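You operate a simulated robot arm through the tools that you are given. There is no shell and no other tool. Be economical: measure what you need, move in short steps, check, and stop when the job is done.

You run a simulated robot arm. Do the job below in one go: nothing can be reset, and whatever is moved stays where it is left.

TASK
Water the white pot on the grey mat with the green can.
Fine: till its red float is in the green band, no spill; can back, pot back in its saucer; the other pots stay dry.

Only the result counts: the job must be done as asked and must still hold three seconds after the hand-in. Knocking over, shifting, dropping, spilling or breaking anything else fails it.

THE ROBOT
A 6-joint arm with a two-finger parallel gripper, fixed in place. Base frame: the origin is at the foot of the arm, x ahead of it, y to its left, z up; the work surface is at about z = 800. Lengths are in mm, angles in rad, forces in N, time in s.
With the tool pointing down near the work surface it reaches from about 260 to 680 mm from the base axis. Its first joint turns from -1.152 to 1.152 rad. Payload 2.9 kg.
Tool frame: the origin (TCP) lies between the finger pads and is the grasp point; the fingertips stand 30 mm ahead of it; z points along the fingers, y is the line along which they close. The gripper opens to 110 mm. The fingers are 20 mm wide and 10 mm thick; the gripper's body (48 by 112 mm) begins 55 mm behind the TCP.
Orientation is told as [roll, pitch, yaw] about the base's x, y, z axes, in that order, counted from this pose: with the fingers straight down and closing along the base's y, the tool's x points along the base's -x, its y along +y and its z along -z.

THE INTERFACE
- The arm moves only by the tool nudge_tool. Its argument "increments" is a list of rows, each a list of 7 numbers: the shift along the tool's x, y, z in mm, then the turn, a rotation vector about the tool's x, y, z in rad, then the closure, from 0 (fully open) to 1 (shut). In form: [[x, y, z, rx, ry, rz, claw], ...]. A call has 1 to 12 rows; each row shifts and turns the commanded pose from where the row before left it, along the tool's axes as they then stand. Each row takes 0.2 s and may step no farther than 50 mm and 0.15 rad from the row before; otherwise, or with a gripper value out of range, the whole call is refused. Where a pose cannot be reached the arm comes as near as it can. A force on the tool above 60 N (or 10 N above the force at the start of the call, whichever is more), or a blocked arm, ends the call early, and 0.2 s more pass. Each finger travels about 108 mm/s and halts on what it meets, pressing with about 29 N; the grip force reading is that of the motor and also rises with nothing between the fingers. The clock runs only during rows and for 0.2 s after the last one: add rows that do not move to give the fingers time. It gives the time, the measured TCP pose, the force on the tool (base axes), the opening and the grip force at its end, in the units of the frame above (readings bear some noise).
- Cameras (640 x 400 px; columns grow to the right, rows downward): "scene" is fixed at [59, 420.1, 1388.4]; the picture's right is [-0.90, -0.44, 0.00], its down [-0.24, 0.48, -0.84] and it looks along [0.37, -0.75, -0.54] (base axes); focal length 311 px, centre (320, 200). "wrist" rides on the gripper at [72, 17, -103] in the tool frame; the picture's right is [-0.23, 0.97, 0.00], its down [-0.76, -0.18, -0.62] and it looks along [-0.61, -0.14, 0.78] (tool axes); focal length 222 px, centre (320, 200). There is no depth. A picture from a camera that has moved, and an enlarged one, comes with that camera's place and axes in the base frame and with its lens.
- get_image(camera): a new picture of that camera. The clock stands still meanwhile.
- inspect(camera, box): a new picture of the part [left, top, right, bottom] of that camera's present view, enlarged. The clock stands still meanwhile.
- finish_job(): hands the job in; it is judged then, once.

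Work in short steps. Places have to be worked out from the pictures, the camera data and where the tool is seen: move nearer, look again, correct. Check each grasp and each placing, and mend what went wrong. You have 120 turns and 84 pictures in all, those below and enlarged ones among them. Open the gripper and draw the arm clear of the work before you hand the job in, unless the task says otherwise.

The tools are called after ">>>" by a JSON object that holds its "name" and its "arguments". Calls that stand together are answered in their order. nudge_tool: Moves the arm, as the interface text tells. Its arguments: {"type":"object","properties":{"increments":{"type":"array","items":{"type":"array","items":{"type":"number"}}}},"required":["increments"]} The other tools are called the same way: get_image (camera) takes a picture; inspect (camera, box) takes an enlarged picture of a part of a camera's view; finish_job () hands the job in.

At the start:

```text
time: 0.0
tool_pos: [389.0, -289.4, 1121.7]
ee_rot: [0.0, -0.001, 0.0]
contact_force: [-0.2, -1.1, -0.4]
opening: 110.1
gripper_force: 0.1
```

scene: 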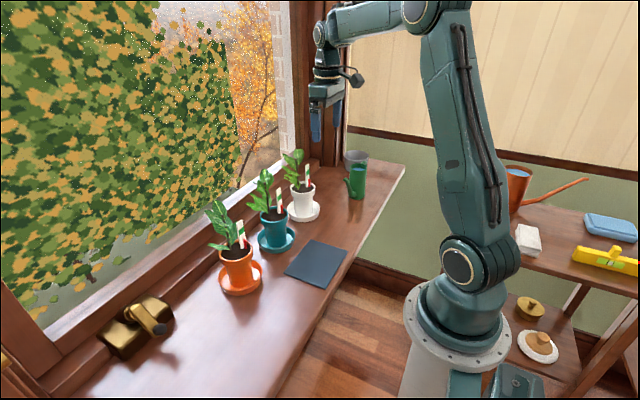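
wrist: 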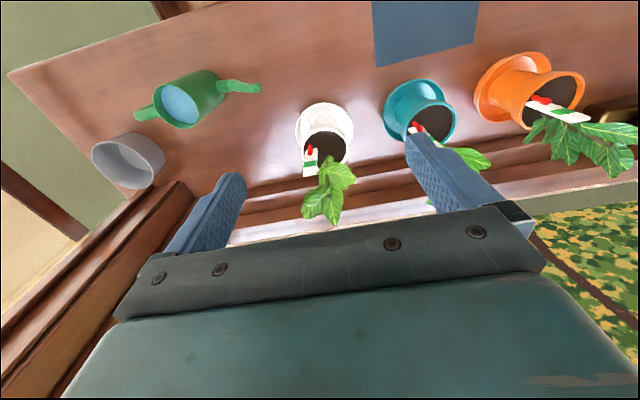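

I start by enlarging the pots and can in the scene view to locate them.

>>> {"name": "inspect", "arguments": {"camera": "scene", "box": [200, 130, 420, 300]}}

>>> {"name": "inspect", "arguments": {"camera": "wrist", "box": [80, 0, 480, 240]}}

```text
2.35 times, centred on (310, 215) of scene
camera zoom: at [59.0, 420.1, 1388.4], right [-0.9, -0.44, 0.0], down [-0.24, 0.48, -0.84], along [0.37, -0.75, -0.54], focal length 731 px, centre (344, 165)
```

zoom: 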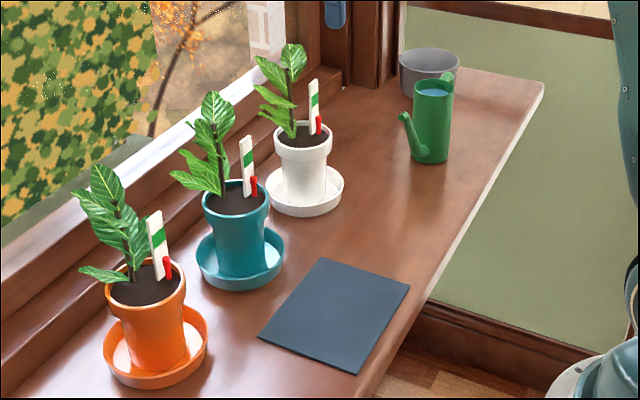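

```text
1.60 times, centred on (280, 120) of wrist
camera zoom: at [318.1, -271.9, 1224.5], right [0.23, 0.97, 0.0], down [0.76, -0.18, 0.62], along [0.61, -0.14, -0.78], focal length 355 px, centre (384, 328)
```

zoom: 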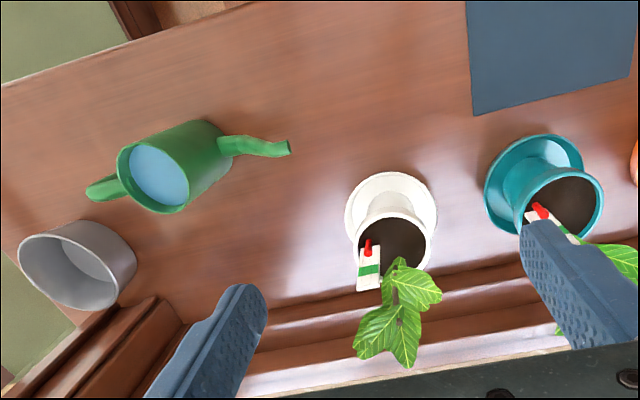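

White pot looks to be at about (479,-308), the can near (358,-478) with its spout towards +y, and the mat spans x 274–393, y −194…−47. I tilt the tool forward to approach the pot obliquely from the robot side.

>>> {"name": "nudge_tool", "arguments": {"increments": [[0, 0, 0, 0, -0.14, 0, 0], [0, 0, 0, 0, -0.14, 0, 0], [0, 0, 0, 0, -0.14, 0, 0], [0, 0, 0, 0, -0.14, 0, 0], [0, 0, 0, 0, -0.14, 0, 0], [0, 0, 0, 0, -0.14, 0, 0], [0, 0, 0, 0, -0.14, 0, 0], [0, 0, 0, 0, 0, 0, 0]]}}

```text
time: 1.8
tool_pos: [389.5, -289.5, 1120.8]
ee_rot: [-0.001, -0.982, 0.001]
contact_force: [-1.0, 0.2, 0.3]
opening: 110.0
gripper_force: 0.0
```

Orientation was reached. I lower and back off slightly to view the white pot from close.

>>> {"name": "nudge_tool", "arguments": {"increments": [[40, -3, 12, 0, 0, 0, 0], [40, -3, 12, 0, 0, 0, 0], [40, -3, 12, 0, 0, 0, 0], [40, -3, 12, 0, 0, 0, 0], [0, 0, 0, 0, 0, 0, 0]]}}

>>> {"name": "get_image", "arguments": {"camera": "wrist"}}

>>> {"name": "get_image", "arguments": {"camera": "scene"}}

```text
time: 3.0
tool_pos: [361.9, -288.4, 962.8]
ee_rot: [-0.003, -0.979, 0.001]
contact_force: [0.2, 0.8, -0.1]
opening: 110.0
gripper_force: 0.0
out of reach, approached as far as the arm can: row 3, 4
```

```text
79 pictures are left
camera wrist: at [236.4, -272.8, 958.9], right [0.13, 0.97, 0.19], down [-0.09, -0.18, 0.98], along [0.99, -0.14, 0.07], focal length 222 px, centre (320, 200)
```

wrist: 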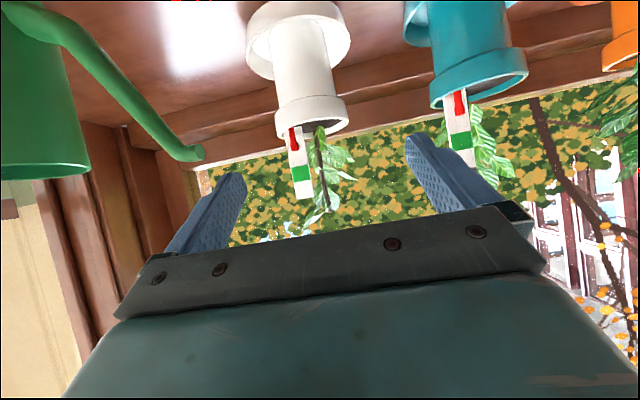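

```text
78 pictures are left
```

scene: 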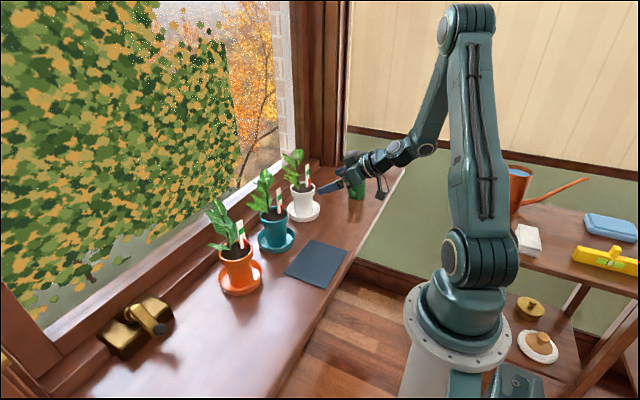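

The arm cannot retract further at this tilt, which I will account for at the mat. I enlarge the pot to get rim and taper sizes.

>>> {"name": "inspect", "arguments": {"camera": "wrist", "box": [220, 0, 380, 210]}}

```text
1.90 times, centred on (300, 105) of wrist
camera zoom: at [236.4, -272.8, 958.9], right [0.13, 0.97, 0.19], down [-0.09, -0.18, 0.98], along [0.99, -0.14, 0.07], focal length 423 px, centre (358, 381)
```

zoom: 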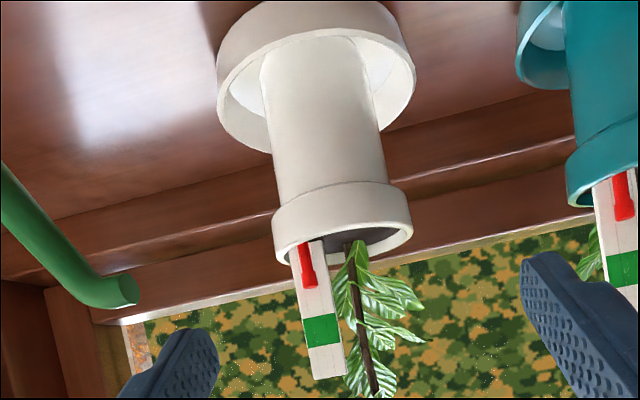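

Pot axis ≈ (478,−300), its collar is 78 mm wide and spans z≈864–886; gauge sits on its −y side. I plan to grip the collar with a flatter tool (pitch −1.15), and first go to a pre-grasp point in front of it.

>>> {"name": "nudge_tool", "arguments": {"increments": [[0, 0, 20, 0, -0.085, 0, 0], [0, 0, 20, 0, -0.085, 0, 0], [27, -6, 21, 0, 0, 0, 0], [27, -6, 21, 0, 0, 0, 0], [0, 0, 0, 0, 0, 0, 0]]}}

>>> {"name": "get_image", "arguments": {"camera": "wrist"}}

```text
time: 4.2
tool_pos: [414.3, -300.5, 876.7]
ee_rot: [0.001, -1.151, 0.001]
contact_force: [0.3, 1.6, 1.7]
opening: 109.2
gripper_force: 0.1
```

```text
76 pictures are left
camera wrist: at [291.0, -283.8, 851.3], right [0.09, 0.97, 0.21], down [-0.26, -0.18, 0.95], along [0.96, -0.14, 0.23], focal length 222 px, centre (320, 200)
```

wrist: 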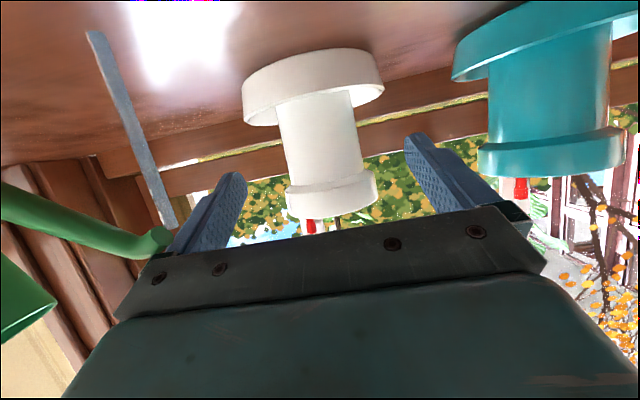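

The spout tip appears lower than expected next to my left finger, and there is a grey bar I don't recognise; I check from the scene camera before moving.

>>> {"name": "inspect", "arguments": {"camera": "scene", "box": [260, 120, 420, 220]}}

>>> {"name": "inspect", "arguments": {"camera": "wrist", "box": [0, 0, 260, 340]}}

```text
4.00 times, centred on (340, 170) of scene
camera zoom: at [59.0, 420.2, 1388.4], right [-0.9, -0.44, 0.0], down [-0.24, 0.48, -0.84], along [0.37, -0.75, -0.54], focal length 1243 px, centre (240, 320)
```

zoom: 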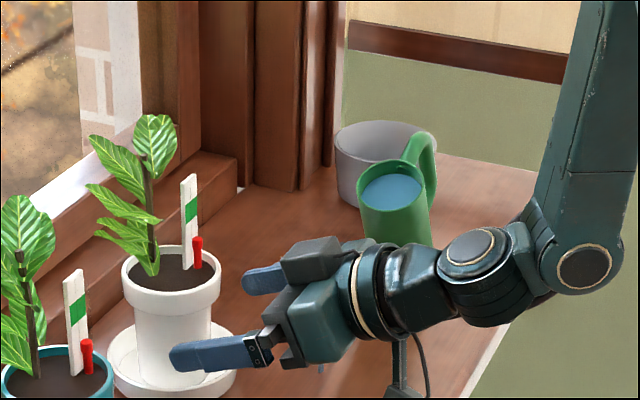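

```text
1.18 times, centred on (130, 170) of wrist
camera zoom: at [291.0, -283.8, 851.3], right [0.09, 0.97, 0.21], down [-0.26, -0.18, 0.95], along [0.96, -0.14, 0.23], focal length 261 px, centre (544, 235)
```

zoom: 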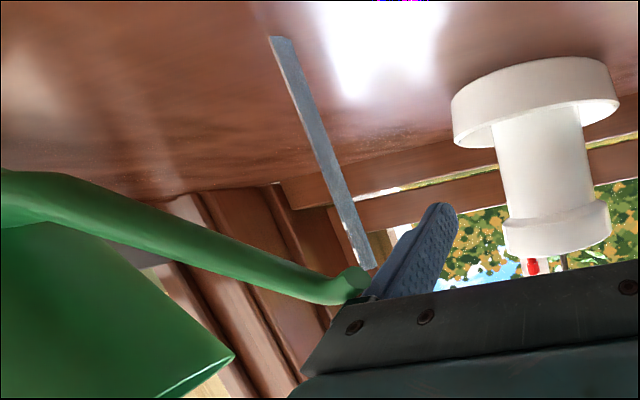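

The bar sits exactly under the spout tip and the tip is ~45 mm low: my gripper body is probably pressing on the spout and water is running out. I back straight up and away (+y) at once.

>>> {"name": "nudge_tool", "arguments": {"increments": [[-36, 6, -16, 0, 0, 0, 0], [-36, 10, -16, 0, 0, 0, 0], [-36, 10, -16, 0, 0, 0, 0]]}}

>>> {"name": "get_image", "arguments": {"camera": "scene"}}

>>> {"name": "get_image", "arguments": {"camera": "wrist"}}

```text
time: 5.0
tool_pos: [413.3, -274.6, 994.0]
ee_rot: [0.002, -1.148, -0.002]
contact_force: [-0.1, -0.1, 0.0]
opening: 109.9
gripper_force: 0.0
```

```text
73 pictures are left
```

scene: 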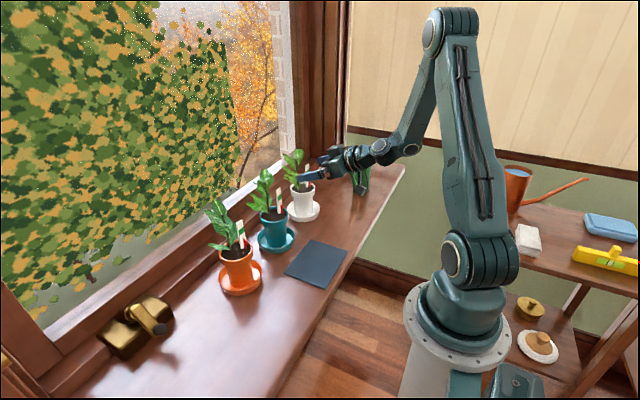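

```text
72 pictures are left
camera wrist: at [290.1, -258.1, 969.4], right [0.09, 0.97, 0.21], down [-0.26, -0.18, 0.95], along [0.96, -0.14, 0.23], focal length 222 px, centre (320, 200)
```

wrist: 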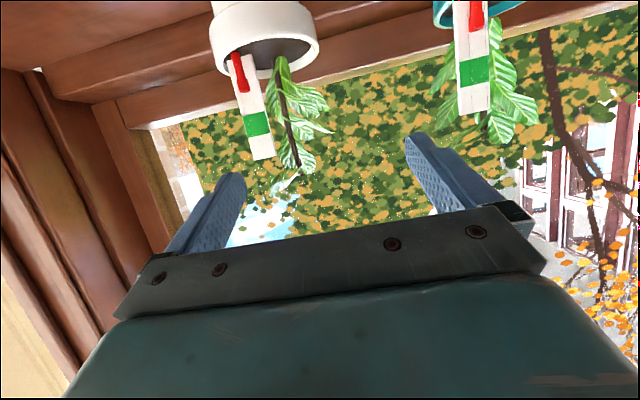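

I enlarge the can region in the scene to check for a puddle and whether the can is upright.

>>> {"name": "inspect", "arguments": {"camera": "scene", "box": [300, 140, 420, 215]}}

```text
5.33 times, centred on (360, 178) of scene
camera zoom: at [59.0, 420.1, 1388.4], right [-0.9, -0.44, 0.0], down [-0.24, 0.48, -0.84], along [0.37, -0.75, -0.54], focal length 1658 px, centre (107, 320)
```

zoom: 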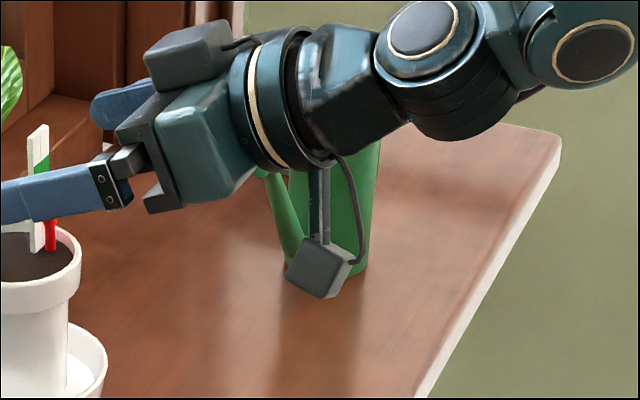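

No puddle is visible yet, but the arm hides the can. I move up and to +y for an unobstructed check.

>>> {"name": "nudge_tool", "arguments": {"increments": [[-36, 40, -16, 0, 0, 0, 0], [-36, 40, -16, 0, 0, 0, 0], [-36, 40, -16, 0, 0, 0, 0]]}}

>>> {"name": "inspect", "arguments": {"camera": "scene", "box": [270, 130, 430, 230]}}

```text
refused: row 1 steps farther than a row can; nothing moved
```

```text
4.00 times, centred on (350, 180) of scene
camera zoom: at [59.0, 420.1, 1388.4], right [-0.9, -0.44, 0.0], down [-0.24, 0.48, -0.84], along [0.37, -0.75, -0.54], focal length 1243 px, centre (200, 280)
```

zoom: 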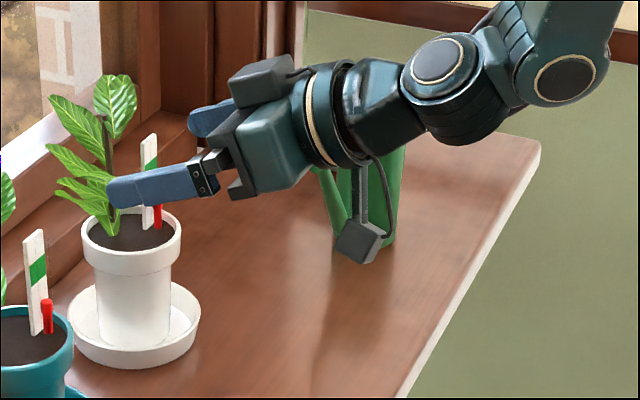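

That step was too long; I repeat it with smaller rows.

>>> {"name": "nudge_tool", "arguments": {"increments": [[-36, 24, -16, 0, 0, 0, 0], [-36, 24, -16, 0, 0, 0, 0], [-36, 24, -16, 0, 0, 0, 0], [0, 40, 0, 0, 0, 0, 0], [0, 40, 0, 0, 0, 0, 0]]}}

>>> {"name": "inspect", "arguments": {"camera": "scene", "box": [270, 130, 430, 230]}}

```text
time: 6.2
tool_pos: [414.7, -126.7, 1110.9]
ee_rot: [0.0, -1.151, 0.0]
contact_force: [0.8, 0.2, -0.6]
opening: 110.1
gripper_force: 0.2
```

```text
4.00 times, centred on (350, 180) of scene
camera zoom: at [59.0, 420.1, 1388.4], right [-0.9, -0.44, 0.0], down [-0.24, 0.48, -0.84], along [0.37, -0.75, -0.54], focal length 1243 px, centre (200, 280)
```

zoom: 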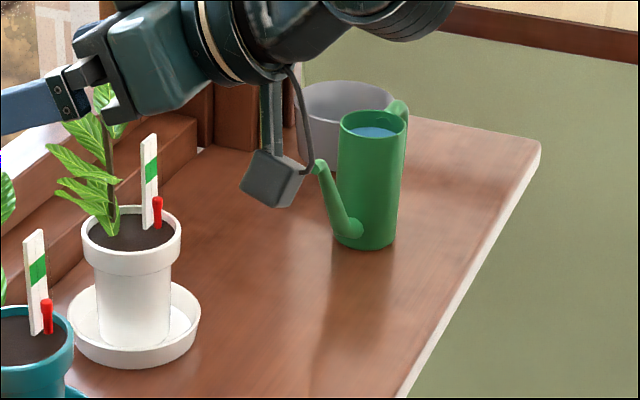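

The can is upright with no puddle, but was pushed ~45 mm towards −y; I'll return it to its original spot later. I approach the pot again with yaw −0.5 so the gripper body stays well clear of the spout.

>>> {"name": "nudge_tool", "arguments": {"increments": [[0, 0, 0, 0.114, 0, 0.051, 0], [0, 0, 0, 0.114, 0, 0.051, 0], [0, 0, 0, 0.114, 0, 0.051, 0], [0, 0, 0, 0.114, 0, 0.051, 0], [22, -24, 25, 0, 0, 0, 0], [22, -24, 25, 0, 0, 0, 0], [22, -24, 25, 0, 0, 0, 0], [22, -24, 25, 0, 0, 0, 0], [22, -24, 25, 0, 0, 0, 0], [0, 0, 0, 0, 0, 0, 0]]}}

>>> {"name": "get_image", "arguments": {"camera": "wrist"}}

```text
time: 8.4
tool_pos: [415.6, -261.8, 959.6]
ee_rot: [-0.001, -1.151, -0.5]
contact_force: [0.0, 0.6, -0.1]
opening: 110.2
gripper_force: 0.2
```

```text
68 pictures are left
camera wrist: at [316.8, -187.3, 935.3], right [0.55, 0.81, 0.21], down [-0.31, -0.03, 0.95], along [0.78, -0.58, 0.24], focal length 222 px, centre (320, 200)
```

wrist: 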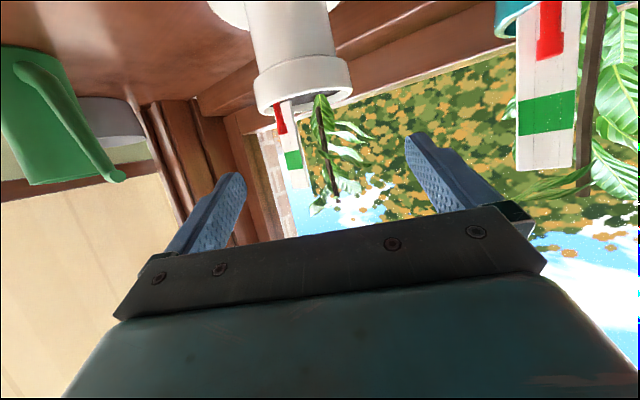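

Triangulation gives pot axis (478,−301), rim top ≈ z 890. I descend to collar height, 73 mm short of the pot.

>>> {"name": "nudge_tool", "arguments": {"increments": [[37, -2, 16.7, 0, 0, 0, 0], [37, -2, 16.7, 0, 0, 0, 0], [0, 0, 0, 0, 0, 0, 0]]}}

>>> {"name": "get_image", "arguments": {"camera": "wrist"}}

>>> {"name": "inspect", "arguments": {"camera": "scene", "box": [230, 130, 390, 230]}}

```text
time: 9.2
tool_pos: [413.7, -265.3, 875.9]
ee_rot: [0.0, -1.148, -0.499]
contact_force: [0.5, 0.3, 0.0]
opening: 110.1
gripper_force: 0.2
```

```text
67 pictures are left
camera wrist: at [314.3, -191.5, 852.1], right [0.55, 0.81, 0.21], down [-0.31, -0.03, 0.95], along [0.78, -0.58, 0.23], focal length 222 px, centre (320, 200)
```

wrist: 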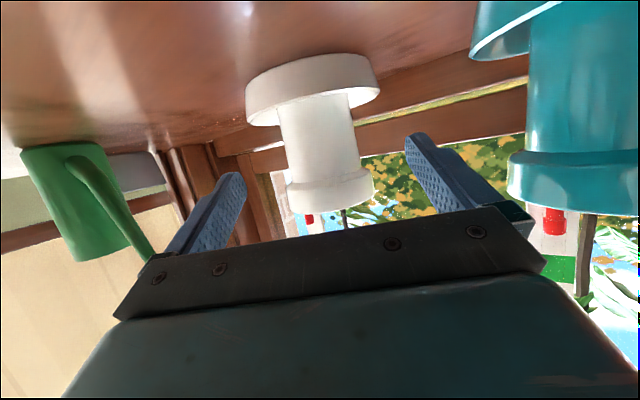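

```text
4.00 times, centred on (310, 180) of scene
camera zoom: at [59.0, 420.1, 1388.4], right [-0.9, -0.44, 0.0], down [-0.24, 0.48, -0.84], along [0.37, -0.75, -0.54], focal length 1243 px, centre (360, 280)
```

zoom: 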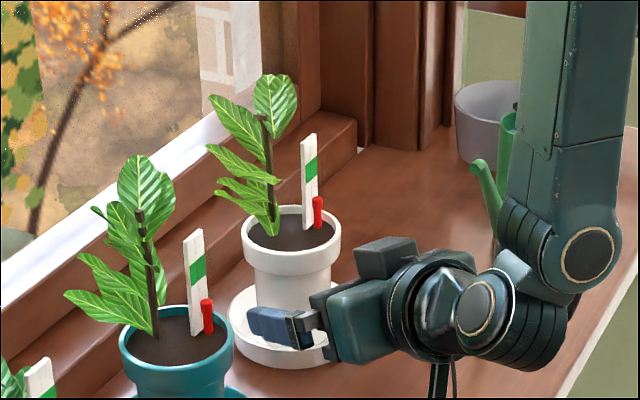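

Alignment is good. I advance 73 mm horizontally onto the collar and close the gripper.

>>> {"name": "nudge_tool", "arguments": {"increments": [[-15.5, 0, 33.2, 0, 0, 0, 0], [-15.5, 0, 33.2, 0, 0, 0, 0], [0, 0, 0, 0, 0, 0, 0], [0, 0, 0, 0, 0, 0, 0.24], [0, 0, 0, 0, 0, 0, 0.28], [0, 0, 0, 0, 0, 0, 1], [0, 0, 0, 0, 0, 0, 1]]}}

>>> {"name": "get_image", "arguments": {"camera": "wrist"}}

>>> {"name": "inspect", "arguments": {"camera": "scene", "box": [230, 130, 390, 230]}}

```text
time: 10.8
tool_pos: [477.6, -300.3, 878.5]
ee_rot: [0.001, -1.149, -0.5]
contact_force: [0.6, -1.9, -0.2]
opening: 77.3
gripper_force: 28.7
```

```text
65 pictures are left
camera wrist: at [378.1, -226.2, 853.3], right [0.55, 0.81, 0.21], down [-0.31, -0.03, 0.95], along [0.78, -0.58, 0.23], focal length 222 px, centre (320, 200)
```

wrist: 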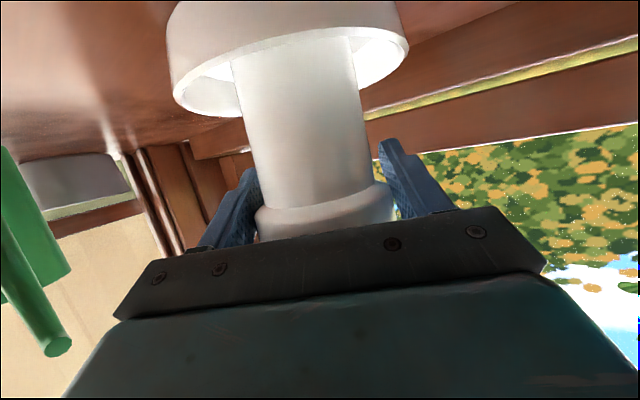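

```text
4.00 times, centred on (310, 180) of scene
camera zoom: at [59.0, 420.1, 1388.4], right [-0.9, -0.44, 0.0], down [-0.24, 0.48, -0.84], along [0.37, -0.75, -0.54], focal length 1243 px, centre (360, 280)
```

zoom: 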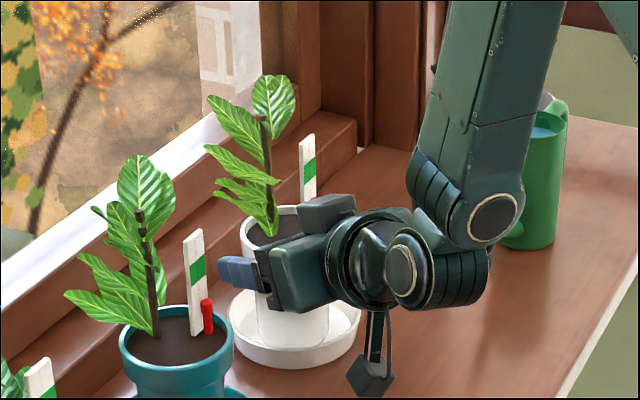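

Gripped at 77.3 mm with TCP (477.6,−300.3,878.5), which I keep as the return pose. I lift the pot straight up about 60 mm and check.

>>> {"name": "nudge_tool", "arguments": {"increments": [[-9, 0, -4, 0, 0, 0, 1], [-18.3, 0, -8.2, 0, 0, 0, 1], [-18.3, 0, -8.2, 0, 0, 0, 1], [-9, 0, -4, 0, 0, 0, 1]]}}

>>> {"name": "get_image", "arguments": {"camera": "scene"}}

>>> {"name": "get_image", "arguments": {"camera": "wrist"}}

```text
time: 11.8
tool_pos: [478.5, -300.7, 940.2]
ee_rot: [0.0, -1.15, -0.5]
contact_force: [-0.2, 0.0, -5.9]
opening: 76.8
gripper_force: 29.2
```

```text
63 pictures are left
```

scene: 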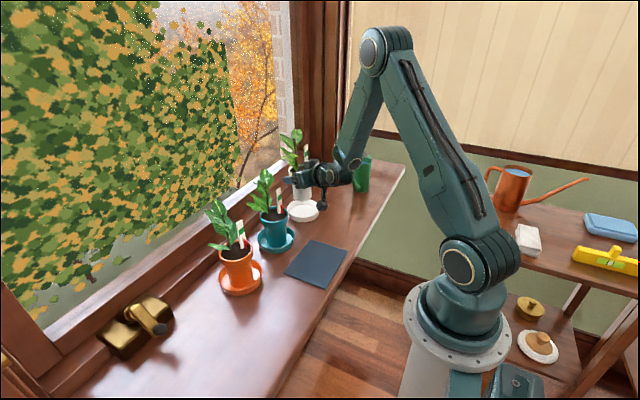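

```text
62 pictures are left
camera wrist: at [380.0, -226.4, 915.3], right [0.55, 0.81, 0.21], down [-0.31, -0.03, 0.95], along [0.78, -0.58, 0.23], focal length 222 px, centre (320, 200)
```

wrist: 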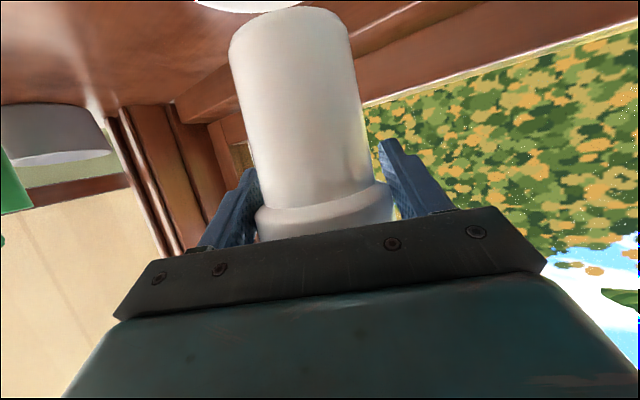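

The pot hangs straight (~0.6 kg). I now carry it towards the mat while swinging the hand to its +y side.

>>> {"name": "nudge_tool", "arguments": {"increments": [[2.9, 4.3, -18.7, 0.128, 0, 0.057, 1], [3.1, 1.7, -19.1, 0.128, 0, 0.057, 1], [3.1, -1, -19.1, 0.128, 0, 0.057, 1], [2.9, -3.6, -18.8, 0.128, 0, 0.057, 1], [2.6, -6.1, -18.2, 0.128, 0, 0.057, 1], [2.2, -8.5, -17.3, 0.128, 0, 0.057, 1]]}}

>>> {"name": "get_image", "arguments": {"camera": "scene"}}

```text
time: 13.2
tool_pos: [396.5, -224.2, 969.6]
ee_rot: [-0.004, -1.15, -1.339]
contact_force: [-1.9, 0.1, -4.6]
opening: 18.8
gripper_force: 29.1
```

```text
61 pictures are left
```

scene: 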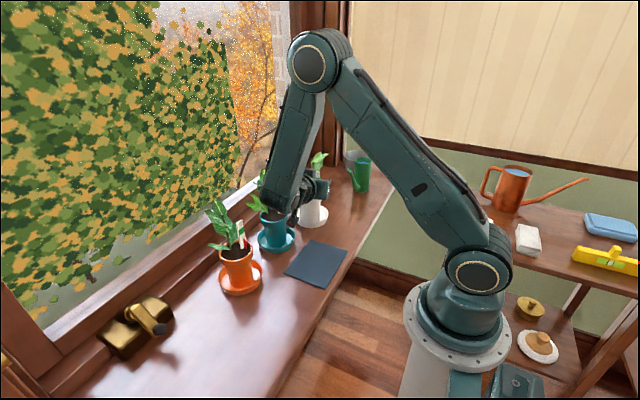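

The opening fell to 18.8 mm, so the grip has changed. I look closely.

>>> {"name": "inspect", "arguments": {"camera": "scene", "box": [240, 130, 400, 260]}}

>>> {"name": "get_image", "arguments": {"camera": "wrist"}}

```text
3.08 times, centred on (320, 195) of scene
camera zoom: at [59.0, 420.1, 1388.4], right [-0.9, -0.44, 0.0], down [-0.24, 0.48, -0.84], along [0.37, -0.75, -0.54], focal length 956 px, centre (320, 215)
```

zoom: 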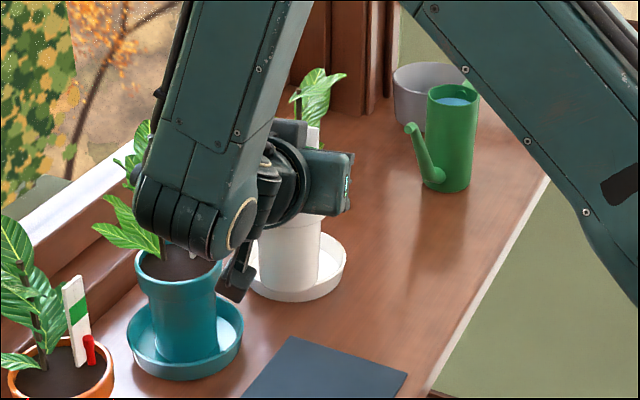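

```text
59 pictures are left
camera wrist: at [385.8, -100.2, 945.2], right [0.97, 0.13, 0.21], down [-0.23, 0.21, 0.95], along [0.08, -0.97, 0.24], focal length 222 px, centre (320, 200)
```

wrist: 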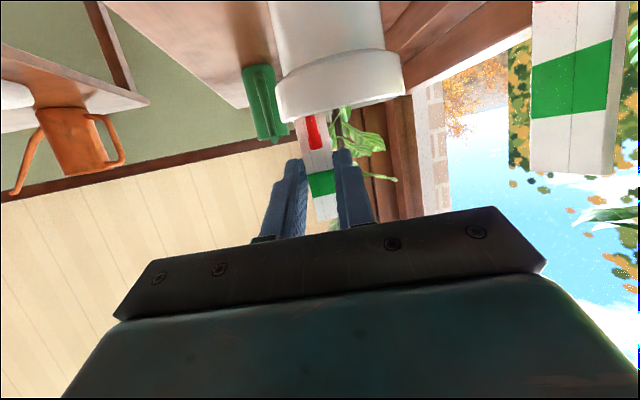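

The fingers slipped off the collar and now seem to hold the gauge card; the saucer seems dragged to about (435,−289). I need detail before releasing anything.

>>> {"name": "inspect", "arguments": {"camera": "wrist", "box": [230, 0, 450, 220]}}

>>> {"name": "inspect", "arguments": {"camera": "scene", "box": [270, 140, 350, 210]}}

```text
1.82 times, centred on (340, 110) of wrist
camera zoom: at [385.8, -100.2, 945.2], right [0.97, 0.13, 0.21], down [-0.23, 0.21, 0.95], along [0.08, -0.97, 0.24], focal length 404 px, centre (284, 364)
```

zoom: 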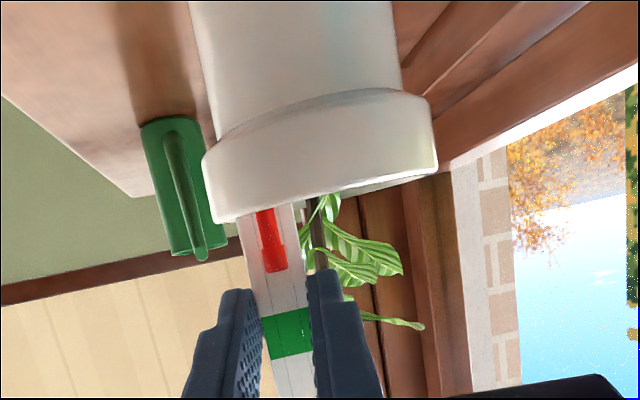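

```text
5.71 times, centred on (310, 175) of scene
camera zoom: at [59.0, 420.1, 1388.4], right [-0.9, -0.44, 0.0], down [-0.24, 0.48, -0.84], along [0.37, -0.75, -0.54], focal length 1776 px, centre (377, 343)
```

zoom: 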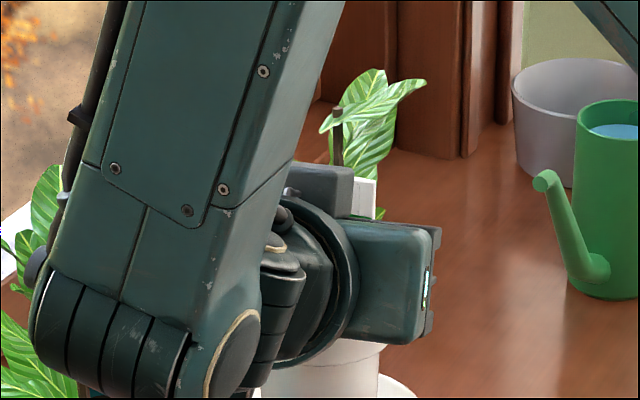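

The pot hangs upright by its gauge card (fingers at 18.8 mm grip the card edges, pot ~35 mm up, about (425,−246)). Carrying it on gently to the mat this way is safest; I do the first half.

>>> {"name": "nudge_tool", "arguments": {"increments": [[3.2, -1.6, -7.2, 0.032, 0, 0.0143, 1], [6.5, -3.2, -14.5, 0.064, 0, 0.0286, 1], [6.4, -4.4, -14.2, 0.064, 0, 0.0286, 1], [6.2, -5.4, -14, 0.064, 0, 0.0286, 1], [3, -3, -6.8, 0.032, 0, 0.0143, 1]]}}

>>> {"name": "get_image", "arguments": {"camera": "scene"}}

>>> {"name": "get_image", "arguments": {"camera": "wrist"}}

```text
time: 14.4
tool_pos: [369.9, -165.4, 969.5]
ee_rot: [-0.003, -1.148, -1.62]
contact_force: [0.3, 0.5, -4.6]
opening: 18.9
gripper_force: 29.0
```

```text
56 pictures are left
```

scene: 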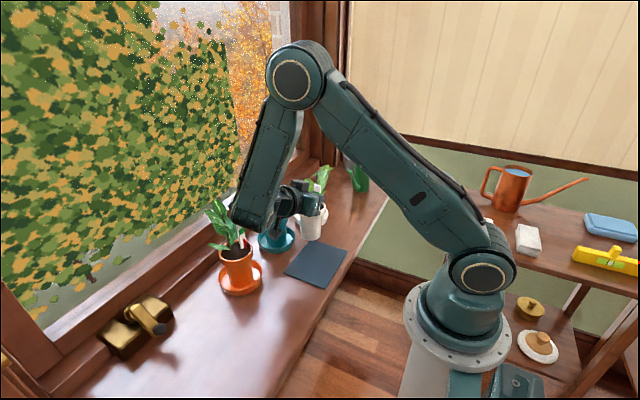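

```text
55 pictures are left
camera wrist: at [394.6, -43.5, 944.5], right [0.97, -0.14, 0.21], down [-0.16, 0.27, 0.95], along [-0.19, -0.95, 0.24], focal length 222 px, centre (320, 200)
```

wrist: 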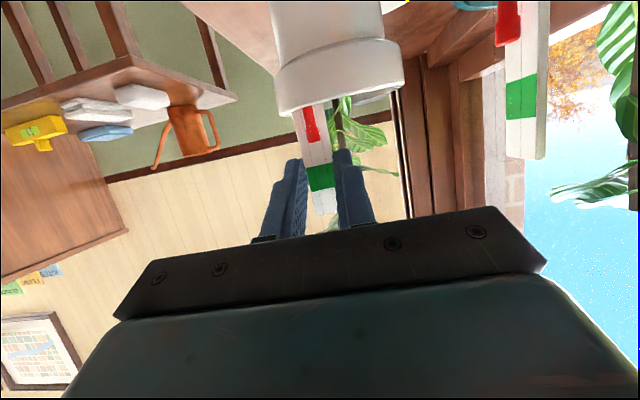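

Grip on the card holds. I do the second half to bring the pot over the mat.

>>> {"name": "nudge_tool", "arguments": {"increments": [[3, -3.7, -6.6, 0.032, 0, 0.0143, 1], [5.8, -8, -12.8, 0.064, 0, 0.0286, 1], [5.5, -9, -12.3, 0.064, 0, 0.0286, 1], [5.2, -9.9, -11.8, 0.064, 0, 0.0286, 1], [2.6, -5.2, -5.7, 0.032, 0, 0.0143, 1], [0, 0, 0, 0, 0, 0, 1]]}}

>>> {"name": "inspect", "arguments": {"camera": "scene", "box": [200, 130, 400, 290]}}

>>> {"name": "get_image", "arguments": {"camera": "wrist"}}

```text
time: 15.8
tool_pos: [344.5, -106.5, 969.3]
ee_rot: [-0.001, -1.15, -1.9]
contact_force: [0.2, 0.5, -6.0]
opening: 19.5
gripper_force: 29.1
```

```text
2.50 times, centred on (300, 210) of scene
camera zoom: at [59.0, 420.1, 1388.4], right [-0.9, -0.44, 0.0], down [-0.24, 0.48, -0.84], along [0.37, -0.75, -0.54], focal length 777 px, centre (370, 175)
```

zoom: 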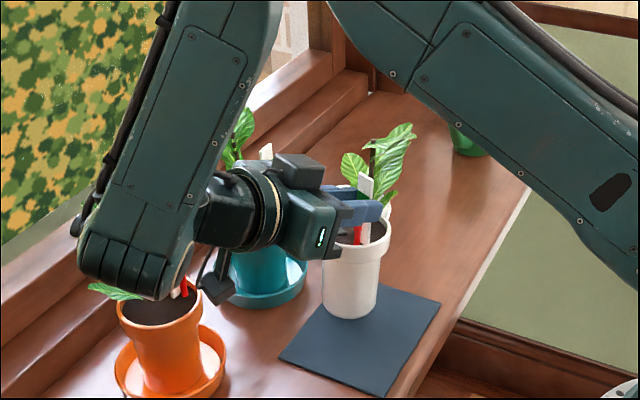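

```text
53 pictures are left
camera wrist: at [401.3, 5.1, 944.9], right [0.89, -0.4, 0.21], down [-0.08, 0.3, 0.95], along [-0.45, -0.86, 0.24], focal length 222 px, centre (320, 200)
```

wrist: 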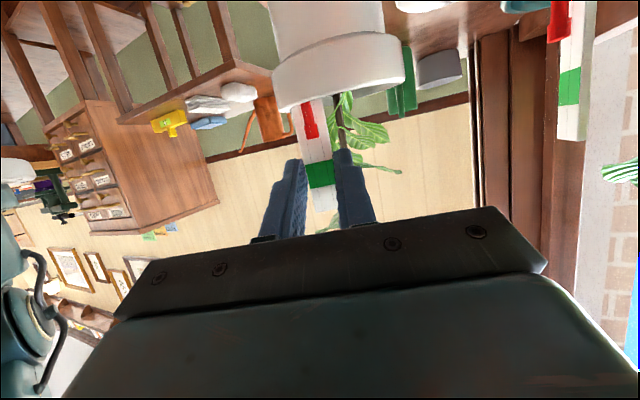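

Pot is at about (358,−134), over the mat but near its far edge. I shift it 14 mm inward and lower 24 mm.

>>> {"name": "nudge_tool", "arguments": {"increments": [[1, -8.3, -2.3, 0, 0, 0, 1], [1, -8.3, -2.3, 0, 0, 0, 1], [9.1, 0, 4.1, 0, 0, 0, 1], [9.1, 0, 4.1, 0, 0, 0, 1], [3.7, 0, 1.6, 0, 0, 0, 1], [0, 0, 0, 0, 0, 0, 1]]}}

>>> {"name": "inspect", "arguments": {"camera": "scene", "box": [240, 170, 380, 290]}}

```text
time: 17.2
tool_pos: [329.1, -96.8, 947.3]
ee_rot: [0.006, -1.155, -1.907]
contact_force: [-2.9, 4.3, 20.0]
opening: 19.6
gripper_force: 28.9
```

```text
3.33 times, centred on (310, 230) of scene
camera zoom: at [58.7, 420.3, 1388.3], right [-0.9, -0.44, 0.0], down [-0.24, 0.48, -0.84], along [0.37, -0.75, -0.54], focal length 1036 px, centre (353, 100)
```

zoom: 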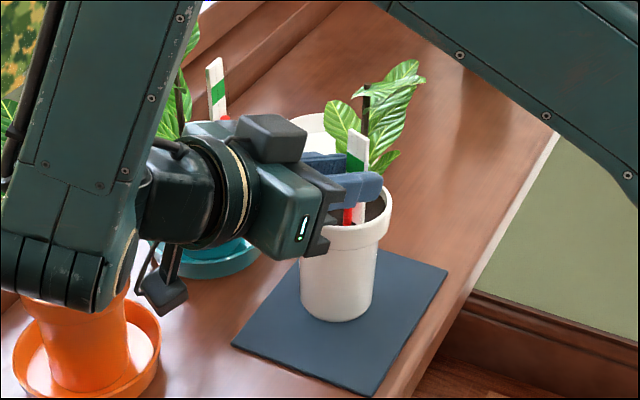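

Force shows it stands on the mat. I relieve the pressure, open just a little (30 mm) to free the card without touching the stem, and back out along the tool axis.

>>> {"name": "nudge_tool", "arguments": {"increments": [[-1.8, 0, -0.8, 0, 0, 0, 1], [0, 0, 0, 0, 0, 0, 0.74], [0, 0, 0, 0, 0, 0, 0.72], [0, 0, -15, 0, 0, 0, 0.72], [0, 0, -25, 0, 0, 0, 0.72]]}}

>>> {"name": "get_image", "arguments": {"camera": "wrist"}}

>>> {"name": "inspect", "arguments": {"camera": "scene", "box": [200, 140, 400, 300]}}

```text
time: 18.4
tool_pos: [341.8, -63.4, 964.0]
ee_rot: [-0.001, -1.151, -1.899]
contact_force: [0.0, 0.1, 0.1]
opening: 30.9
gripper_force: 0.0
```

```text
51 pictures are left
camera wrist: at [398.8, 48.4, 939.7], right [0.89, -0.4, 0.21], down [-0.08, 0.3, 0.95], along [-0.45, -0.86, 0.24], focal length 222 px, centre (320, 200)
```

wrist: 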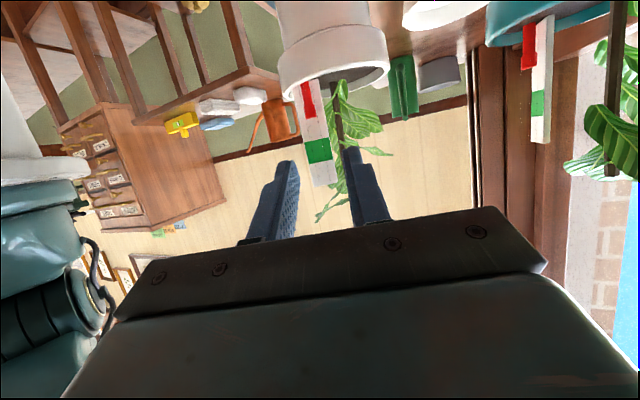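

```text
2.50 times, centred on (300, 220) of scene
camera zoom: at [59.0, 420.1, 1388.4], right [-0.9, -0.44, 0.0], down [-0.24, 0.48, -0.84], along [0.37, -0.75, -0.54], focal length 777 px, centre (370, 150)
```

zoom: 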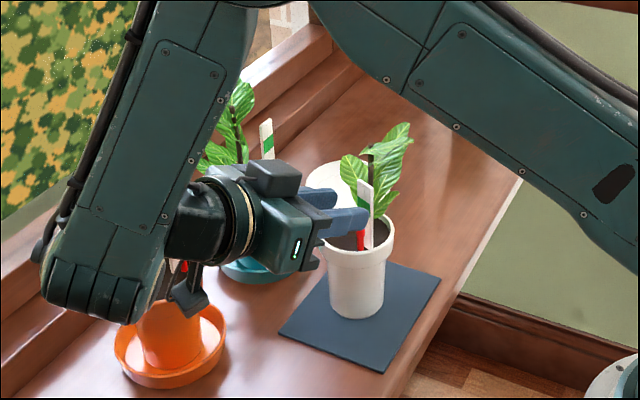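

The pot stands on the mat at about (343,−121). I raise the arm and bring the tool back to vertical with yaw −π/2, to inspect saucer and can.

>>> {"name": "nudge_tool", "arguments": {"increments": [[-33, 0, -14.7, 0, 0, 0, 0.72], [-33, 0, -14.7, 0, 0, 0, 0.72], [-33, 0, -14.7, 0, 0, 0, 0.72], [0, 0, 0, 0, 0.144, 0, 0.72], [0, 0, 0, 0, 0.144, 0, 0.72], [0, 0, 0, 0, 0.144, 0, 0.72], [0, 0, 0, 0, 0.144, 0, 0.72], [0, 0, 0, 0, 0.144, 0, 0.72], [0, 0, 0, 0, 0.144, 0, 0.72], [0, 0, 0, 0, 0.144, 0, 0.72], [0, 0, 0, 0, 0.143, 0, 0.72]]}}

```text
time: 20.8
tool_pos: [321.2, -77.4, 1043.3]
ee_rot: [0.0, 0.0, -1.901]
contact_force: [-0.8, -0.2, -0.1]
opening: 30.9
gripper_force: 0.1
out of reach, approached as far as the arm can: row 2, 3
```

I rise further, align yaw to −π/2 and move over towards the saucer for a downward look.

>>> {"name": "nudge_tool", "arguments": {"increments": [[0, 0, -45, 0, 0, 0, 0.72], [0, 0, -45, 0, 0, 0, 0.72], [0, 0, 0, 0, 0, -0.11, 0.72], [0, 0, 0, 0, 0, -0.11, 0.72], [0, 0, 0, 0, 0, -0.11, 0.72], [-35, 28, 0, 0, 0, 0, 0.72], [-35, 28, 0, 0, 0, 0, 0.72], [-35, 28, 0, 0, 0, 0, 0.72], [0, 0, 0, 0, 0, 0, 0.72]]}}

>>> {"name": "get_image", "arguments": {"camera": "wrist"}}

>>> {"name": "inspect", "arguments": {"camera": "scene", "box": [200, 130, 420, 300]}}

```text
time: 22.8
tool_pos: [407.2, -183.4, 1133.0]
ee_rot: [-0.001, 0.0, -1.57]
contact_force: [0.1, 0.7, 0.1]
opening: 30.7
gripper_force: 0.0
```

```text
49 pictures are left
camera wrist: at [424.9, -111.4, 1235.6], right [0.97, -0.23, 0.0], down [-0.18, -0.76, 0.62], along [-0.14, -0.61, -0.78], focal length 222 px, centre (320, 200)
```

wrist: 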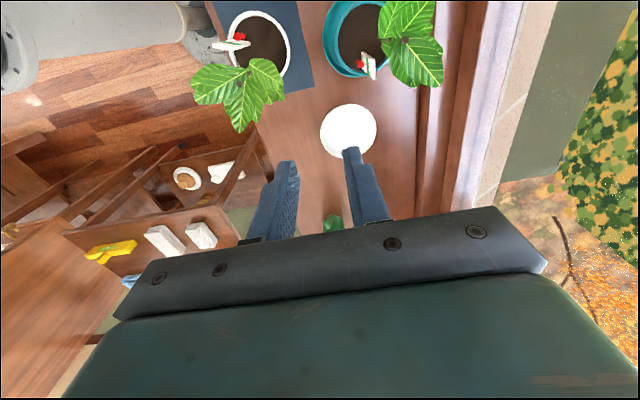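

```text
2.35 times, centred on (310, 215) of scene
camera zoom: at [59.0, 420.1, 1388.4], right [-0.9, -0.44, 0.0], down [-0.24, 0.48, -0.84], along [0.37, -0.75, -0.54], focal length 731 px, centre (344, 165)
```

zoom: 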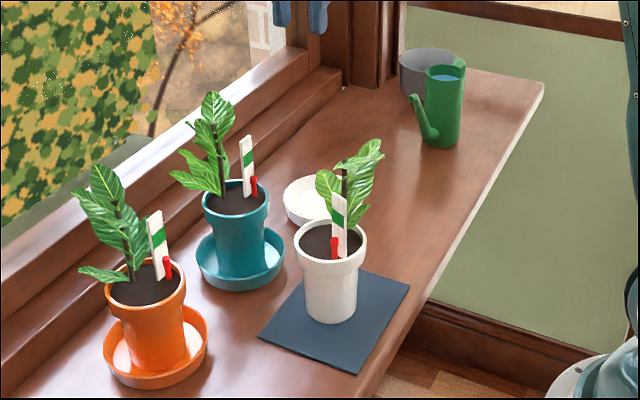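

The other pots are untouched. The saucer is now near (441,−286), originally (478,−300). I'll grip its −x rim wall and slide it back; first I go above that point.

>>> {"name": "nudge_tool", "arguments": {"increments": [[-34.3, -6, 0, 0, 0, 0, 0.72], [-34.3, -6, 0, 0, 0, 0, 0.72], [-34.3, -6, 0, 0, 0, 0, 0.72], [0, 0, 48, 0, 0, 0, 0.72], [0, 0, 48, 0, 0, 0, 0.72], [0, 0, 48, 0, 0, 0, 0.72], [0, 0, 48, 0, 0, 0, 0.72], [0, 0, 48, 0, 0, 0, 0.72], [0, 0, 15, 0, 0, 0, 0.72], [0, 0, 0, 0, 0, 0, 0.72]]}}

>>> {"name": "get_image", "arguments": {"camera": "wrist"}}

>>> {"name": "inspect", "arguments": {"camera": "scene", "box": [270, 130, 370, 210]}}

```text
time: 25.0
tool_pos: [387.7, -286.5, 876.2]
ee_rot: [0.0, -0.001, -1.571]
contact_force: [-0.1, -0.3, 0.4]
opening: 30.6
gripper_force: 0.0
```

```text
47 pictures are left
camera wrist: at [404.5, -214.5, 979.2], right [0.97, -0.23, 0.0], down [-0.18, -0.76, 0.62], along [-0.14, -0.61, -0.78], focal length 222 px, centre (320, 200)
```

wrist: 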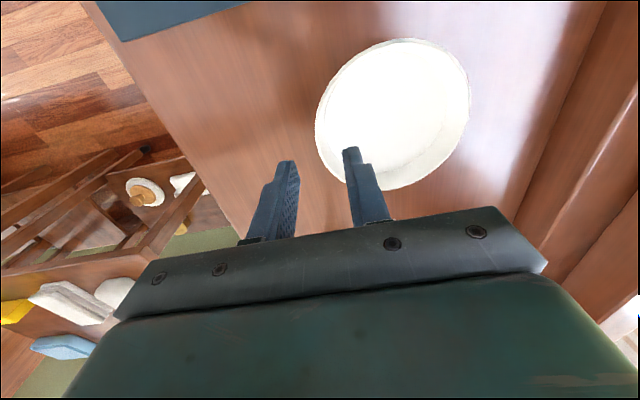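

```text
5.00 times, centred on (320, 170) of scene
camera zoom: at [59.0, 420.1, 1388.4], right [-0.9, -0.44, 0.0], down [-0.24, 0.48, -0.84], along [0.37, -0.75, -0.54], focal length 1554 px, centre (320, 350)
```

zoom: 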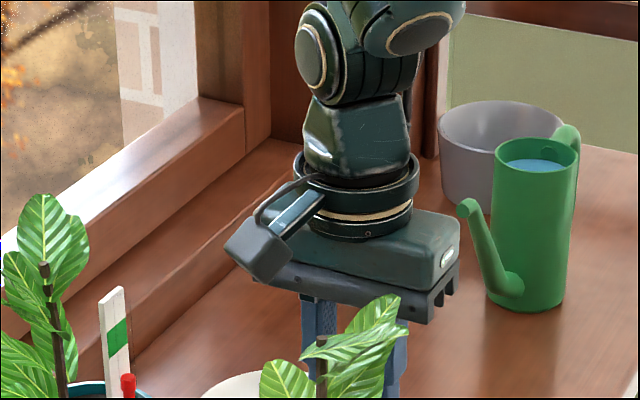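

Refined saucer centre ≈ (443,−276), so its near wall is at x≈390. I shift 10 mm and lower until the tips are ~12 mm above the table.

>>> {"name": "nudge_tool", "arguments": {"increments": [[10, 2.5, 0, 0, 0, 0, 0.72], [0, 0, 20, 0, 0, 0, 0.72], [0, 0, 13, 0, 0, 0, 0.72], [0, 0, 0, 0, 0, 0, 0.72]]}}

>>> {"name": "inspect", "arguments": {"camera": "wrist", "box": [220, 20, 480, 240]}}

```text
time: 26.0
tool_pos: [390.6, -276.6, 844.8]
ee_rot: [0.0, 0.0, -1.571]
contact_force: [-0.8, -0.4, -0.3]
opening: 30.7
gripper_force: 0.1
```

```text
1.82 times, centred on (350, 130) of wrist
camera zoom: at [407.6, -203.7, 947.0], right [0.97, -0.23, 0.0], down [-0.18, -0.76, 0.62], along [-0.14, -0.61, -0.78], focal length 404 px, centre (266, 327)
```

zoom: 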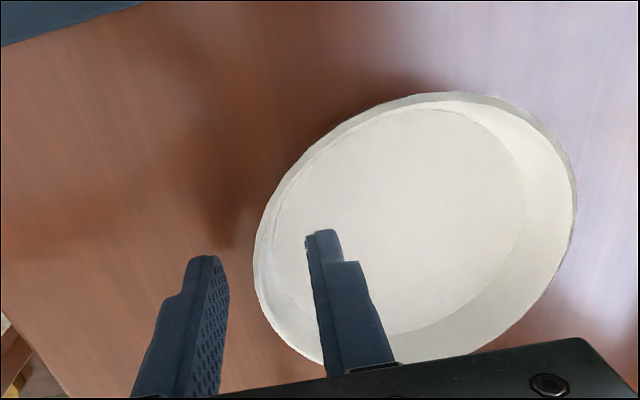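

The wall lies between the fingers. I lower 5 mm more and close on the wall.

>>> {"name": "nudge_tool", "arguments": {"increments": [[0, 0, 3, 0, 0, 0, 0.72], [0, 0, 2.5, 0, 0, 0, 0.72], [0, 0, 0, 0, 0, 0, 0.85], [0, 0, 0, 0, 0, 0, 1], [0, 0, 0, 0, 0, 0, 1]]}}

>>> {"name": "inspect", "arguments": {"camera": "wrist", "box": [220, 20, 480, 240]}}

```text
time: 27.2
tool_pos: [390.0, -274.5, 839.8]
ee_rot: [0.0, -0.001, -1.571]
contact_force: [-0.3, -0.1, 4.2]
opening: 4.7
gripper_force: 29.3
```

```text
1.82 times, centred on (350, 130) of wrist
camera zoom: at [407.3, -203.5, 942.3], right [0.97, -0.23, 0.0], down [-0.18, -0.76, 0.62], along [-0.14, -0.61, -0.78], focal length 404 px, centre (266, 327)
```

zoom: 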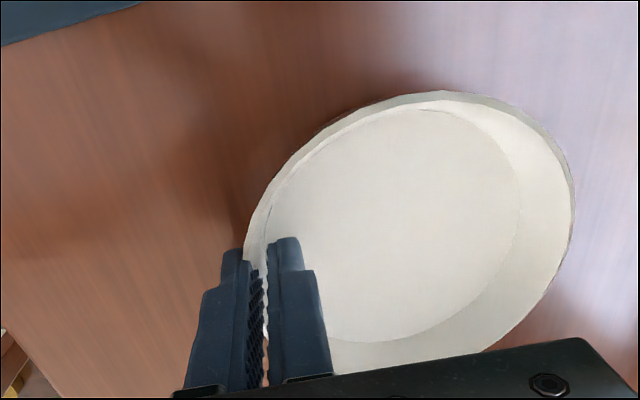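

Wall is gripped; saucer centre ≈ (442,−273). I slide it by (+36,−27) to the original place.

>>> {"name": "nudge_tool", "arguments": {"increments": [[-5.4, 7.3, 0, 0, 0, 0, 1], [-5.4, 7.3, 0, 0, 0, 0, 1], [-5.4, 7.3, 0, 0, 0, 0, 1], [-5.4, 7.3, 0, 0, 0, 0, 1], [-5.4, 7.3, 0, 0, 0, 0, 1], [0, 0, 0, 0, 0, 0, 1]]}}

>>> {"name": "inspect", "arguments": {"camera": "wrist", "box": [220, 20, 480, 240]}}

>>> {"name": "inspect", "arguments": {"camera": "scene", "box": [200, 130, 420, 300]}}

```text
time: 28.6
tool_pos: [426.0, -303.6, 840.3]
ee_rot: [-0.002, 0.002, -1.571]
contact_force: [-0.2, -2.2, 6.9]
opening: 4.6
gripper_force: 29.3
```

```text
1.82 times, centred on (350, 130) of wrist
camera zoom: at [444.3, -230.4, 941.8], right [0.97, -0.23, 0.0], down [-0.18, -0.76, 0.62], along [-0.14, -0.61, -0.78], focal length 404 px, centre (266, 327)
```

zoom: 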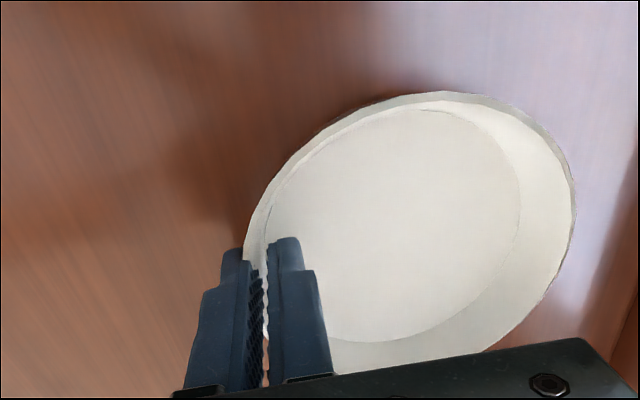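

```text
2.35 times, centred on (310, 215) of scene
camera zoom: at [58.9, 420.2, 1388.4], right [-0.9, -0.44, 0.0], down [-0.24, 0.48, -0.84], along [0.37, -0.75, -0.54], focal length 731 px, centre (344, 165)
```

zoom: 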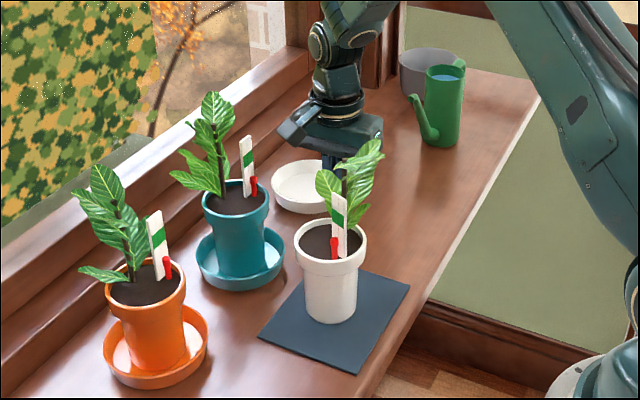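

Compared with the initial view the saucer may be several mm off. I take the same 4× view as earlier (pot in saucer: left 228, bottom 370) for comparison.

>>> {"name": "inspect", "arguments": {"camera": "scene", "box": [230, 130, 390, 230]}}

```text
4.00 times, centred on (310, 180) of scene
camera zoom: at [58.9, 420.2, 1388.4], right [-0.9, -0.44, 0.0], down [-0.24, 0.48, -0.84], along [0.37, -0.75, -0.54], focal length 1243 px, centre (360, 280)
```

zoom: 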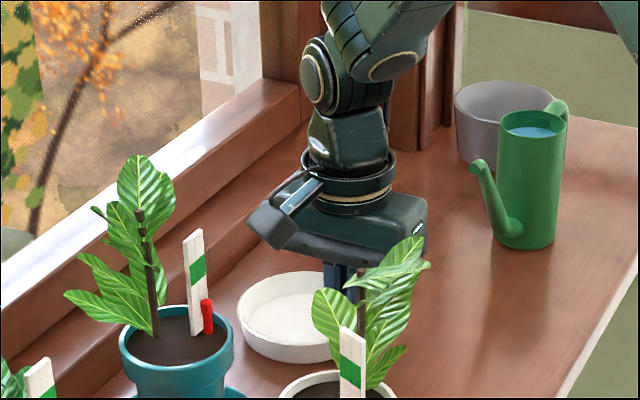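

A circle fit from the wrist view puts the saucer at (476,−314), agreeing with the scene comparison: it must go (+2,+13).

>>> {"name": "nudge_tool", "arguments": {"increments": [[6.5, 1, 0, 0, 0, 0, 1], [6.5, 1, 0, 0, 0, 0, 1], [0, 0, 0, 0, 0, 0, 1]]}}

>>> {"name": "inspect", "arguments": {"camera": "scene", "box": [230, 130, 390, 230]}}

```text
time: 29.4
tool_pos: [428.3, -288.2, 839.4]
ee_rot: [-0.001, 0.001, -1.569]
contact_force: [-0.8, 1.4, 5.6]
opening: 4.7
gripper_force: 29.4
```

```text
4.00 times, centred on (310, 180) of scene
camera zoom: at [58.8, 420.2, 1388.4], right [-0.9, -0.44, 0.0], down [-0.24, 0.48, -0.84], along [0.37, -0.75, -0.54], focal length 1243 px, centre (360, 280)
```

zoom: 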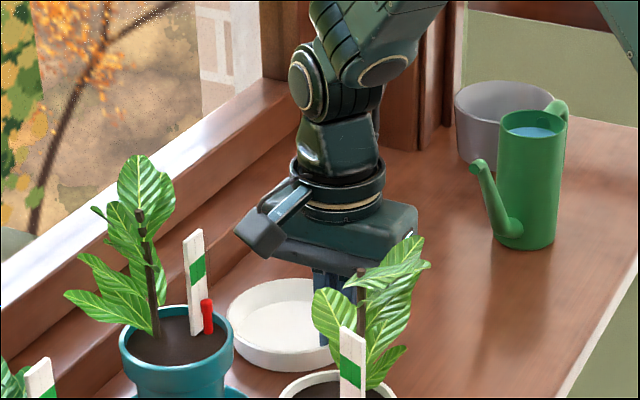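

The saucer now matches its original view. I release the wall, rise, and start turning the hand to yaw +π/2 (so the wrist camera will be on the can's handle side).

>>> {"name": "nudge_tool", "arguments": {"increments": [[0, 0, 0, 0, 0, 0, 0.85], [0, 0, 0, 0, 0, 0, 0.75], [0, 0, -20, 0, 0, 0, 0.75], [0, 0, -45, 0, 0, 0, 0.75], [0, 0, -45, 0, 0, 0, 0.5], [0, 0, -45, 0, 0, 0, 0], [0, 0, -40, 0, 0, -0.149, 0], [0, 0, 0, 0, 0, -0.149, 0], [0, 0, 0, 0, 0, -0.149, 0], [0, 0, 0, 0, 0, -0.149, 0], [0, 0, 0, 0, 0, -0.149, 0], [0, 0, 0, 0, 0, -0.149, 0]]}}

>>> {"name": "nudge_tool", "arguments": {"increments": [[0, 0, 0, 0, 0, -0.15, 0], [0, 0, 0, 0, 0, -0.15, 0], [0, 0, 0, 0, 0, -0.15, 0], [0, 0, 0, 0, 0, -0.15, 0], [0, 0, 0, 0, 0, -0.15, 0], [0, 0, 0, 0, 0, -0.15, 0], [0, 0, 0, 0, 0, -0.15, 0], [0, 0, 0, 0, 0, -0.15, 0], [0, 0, 0, 0, 0, -0.15, 0], [0, 0, 0, 0, 0, -0.15, 0], [0, 0, 0, 0, 0, -0.15, 0], [0, 0, 0, 0, 0, -0.15, 0]]}}

```text
time: 32.0
tool_pos: [427.6, -289.4, 1035.3]
ee_rot: [-0.001, 0.0, -0.672]
contact_force: [-0.3, -0.2, 0.6]
opening: 110.1
gripper_force: 0.1
```

```text
time: 34.6
tool_pos: [428.3, -288.5, 1035.1]
ee_rot: [0.0, 0.0, 1.126]
contact_force: [0.1, -0.2, 0.3]
opening: 110.0
gripper_force: 0.0
```

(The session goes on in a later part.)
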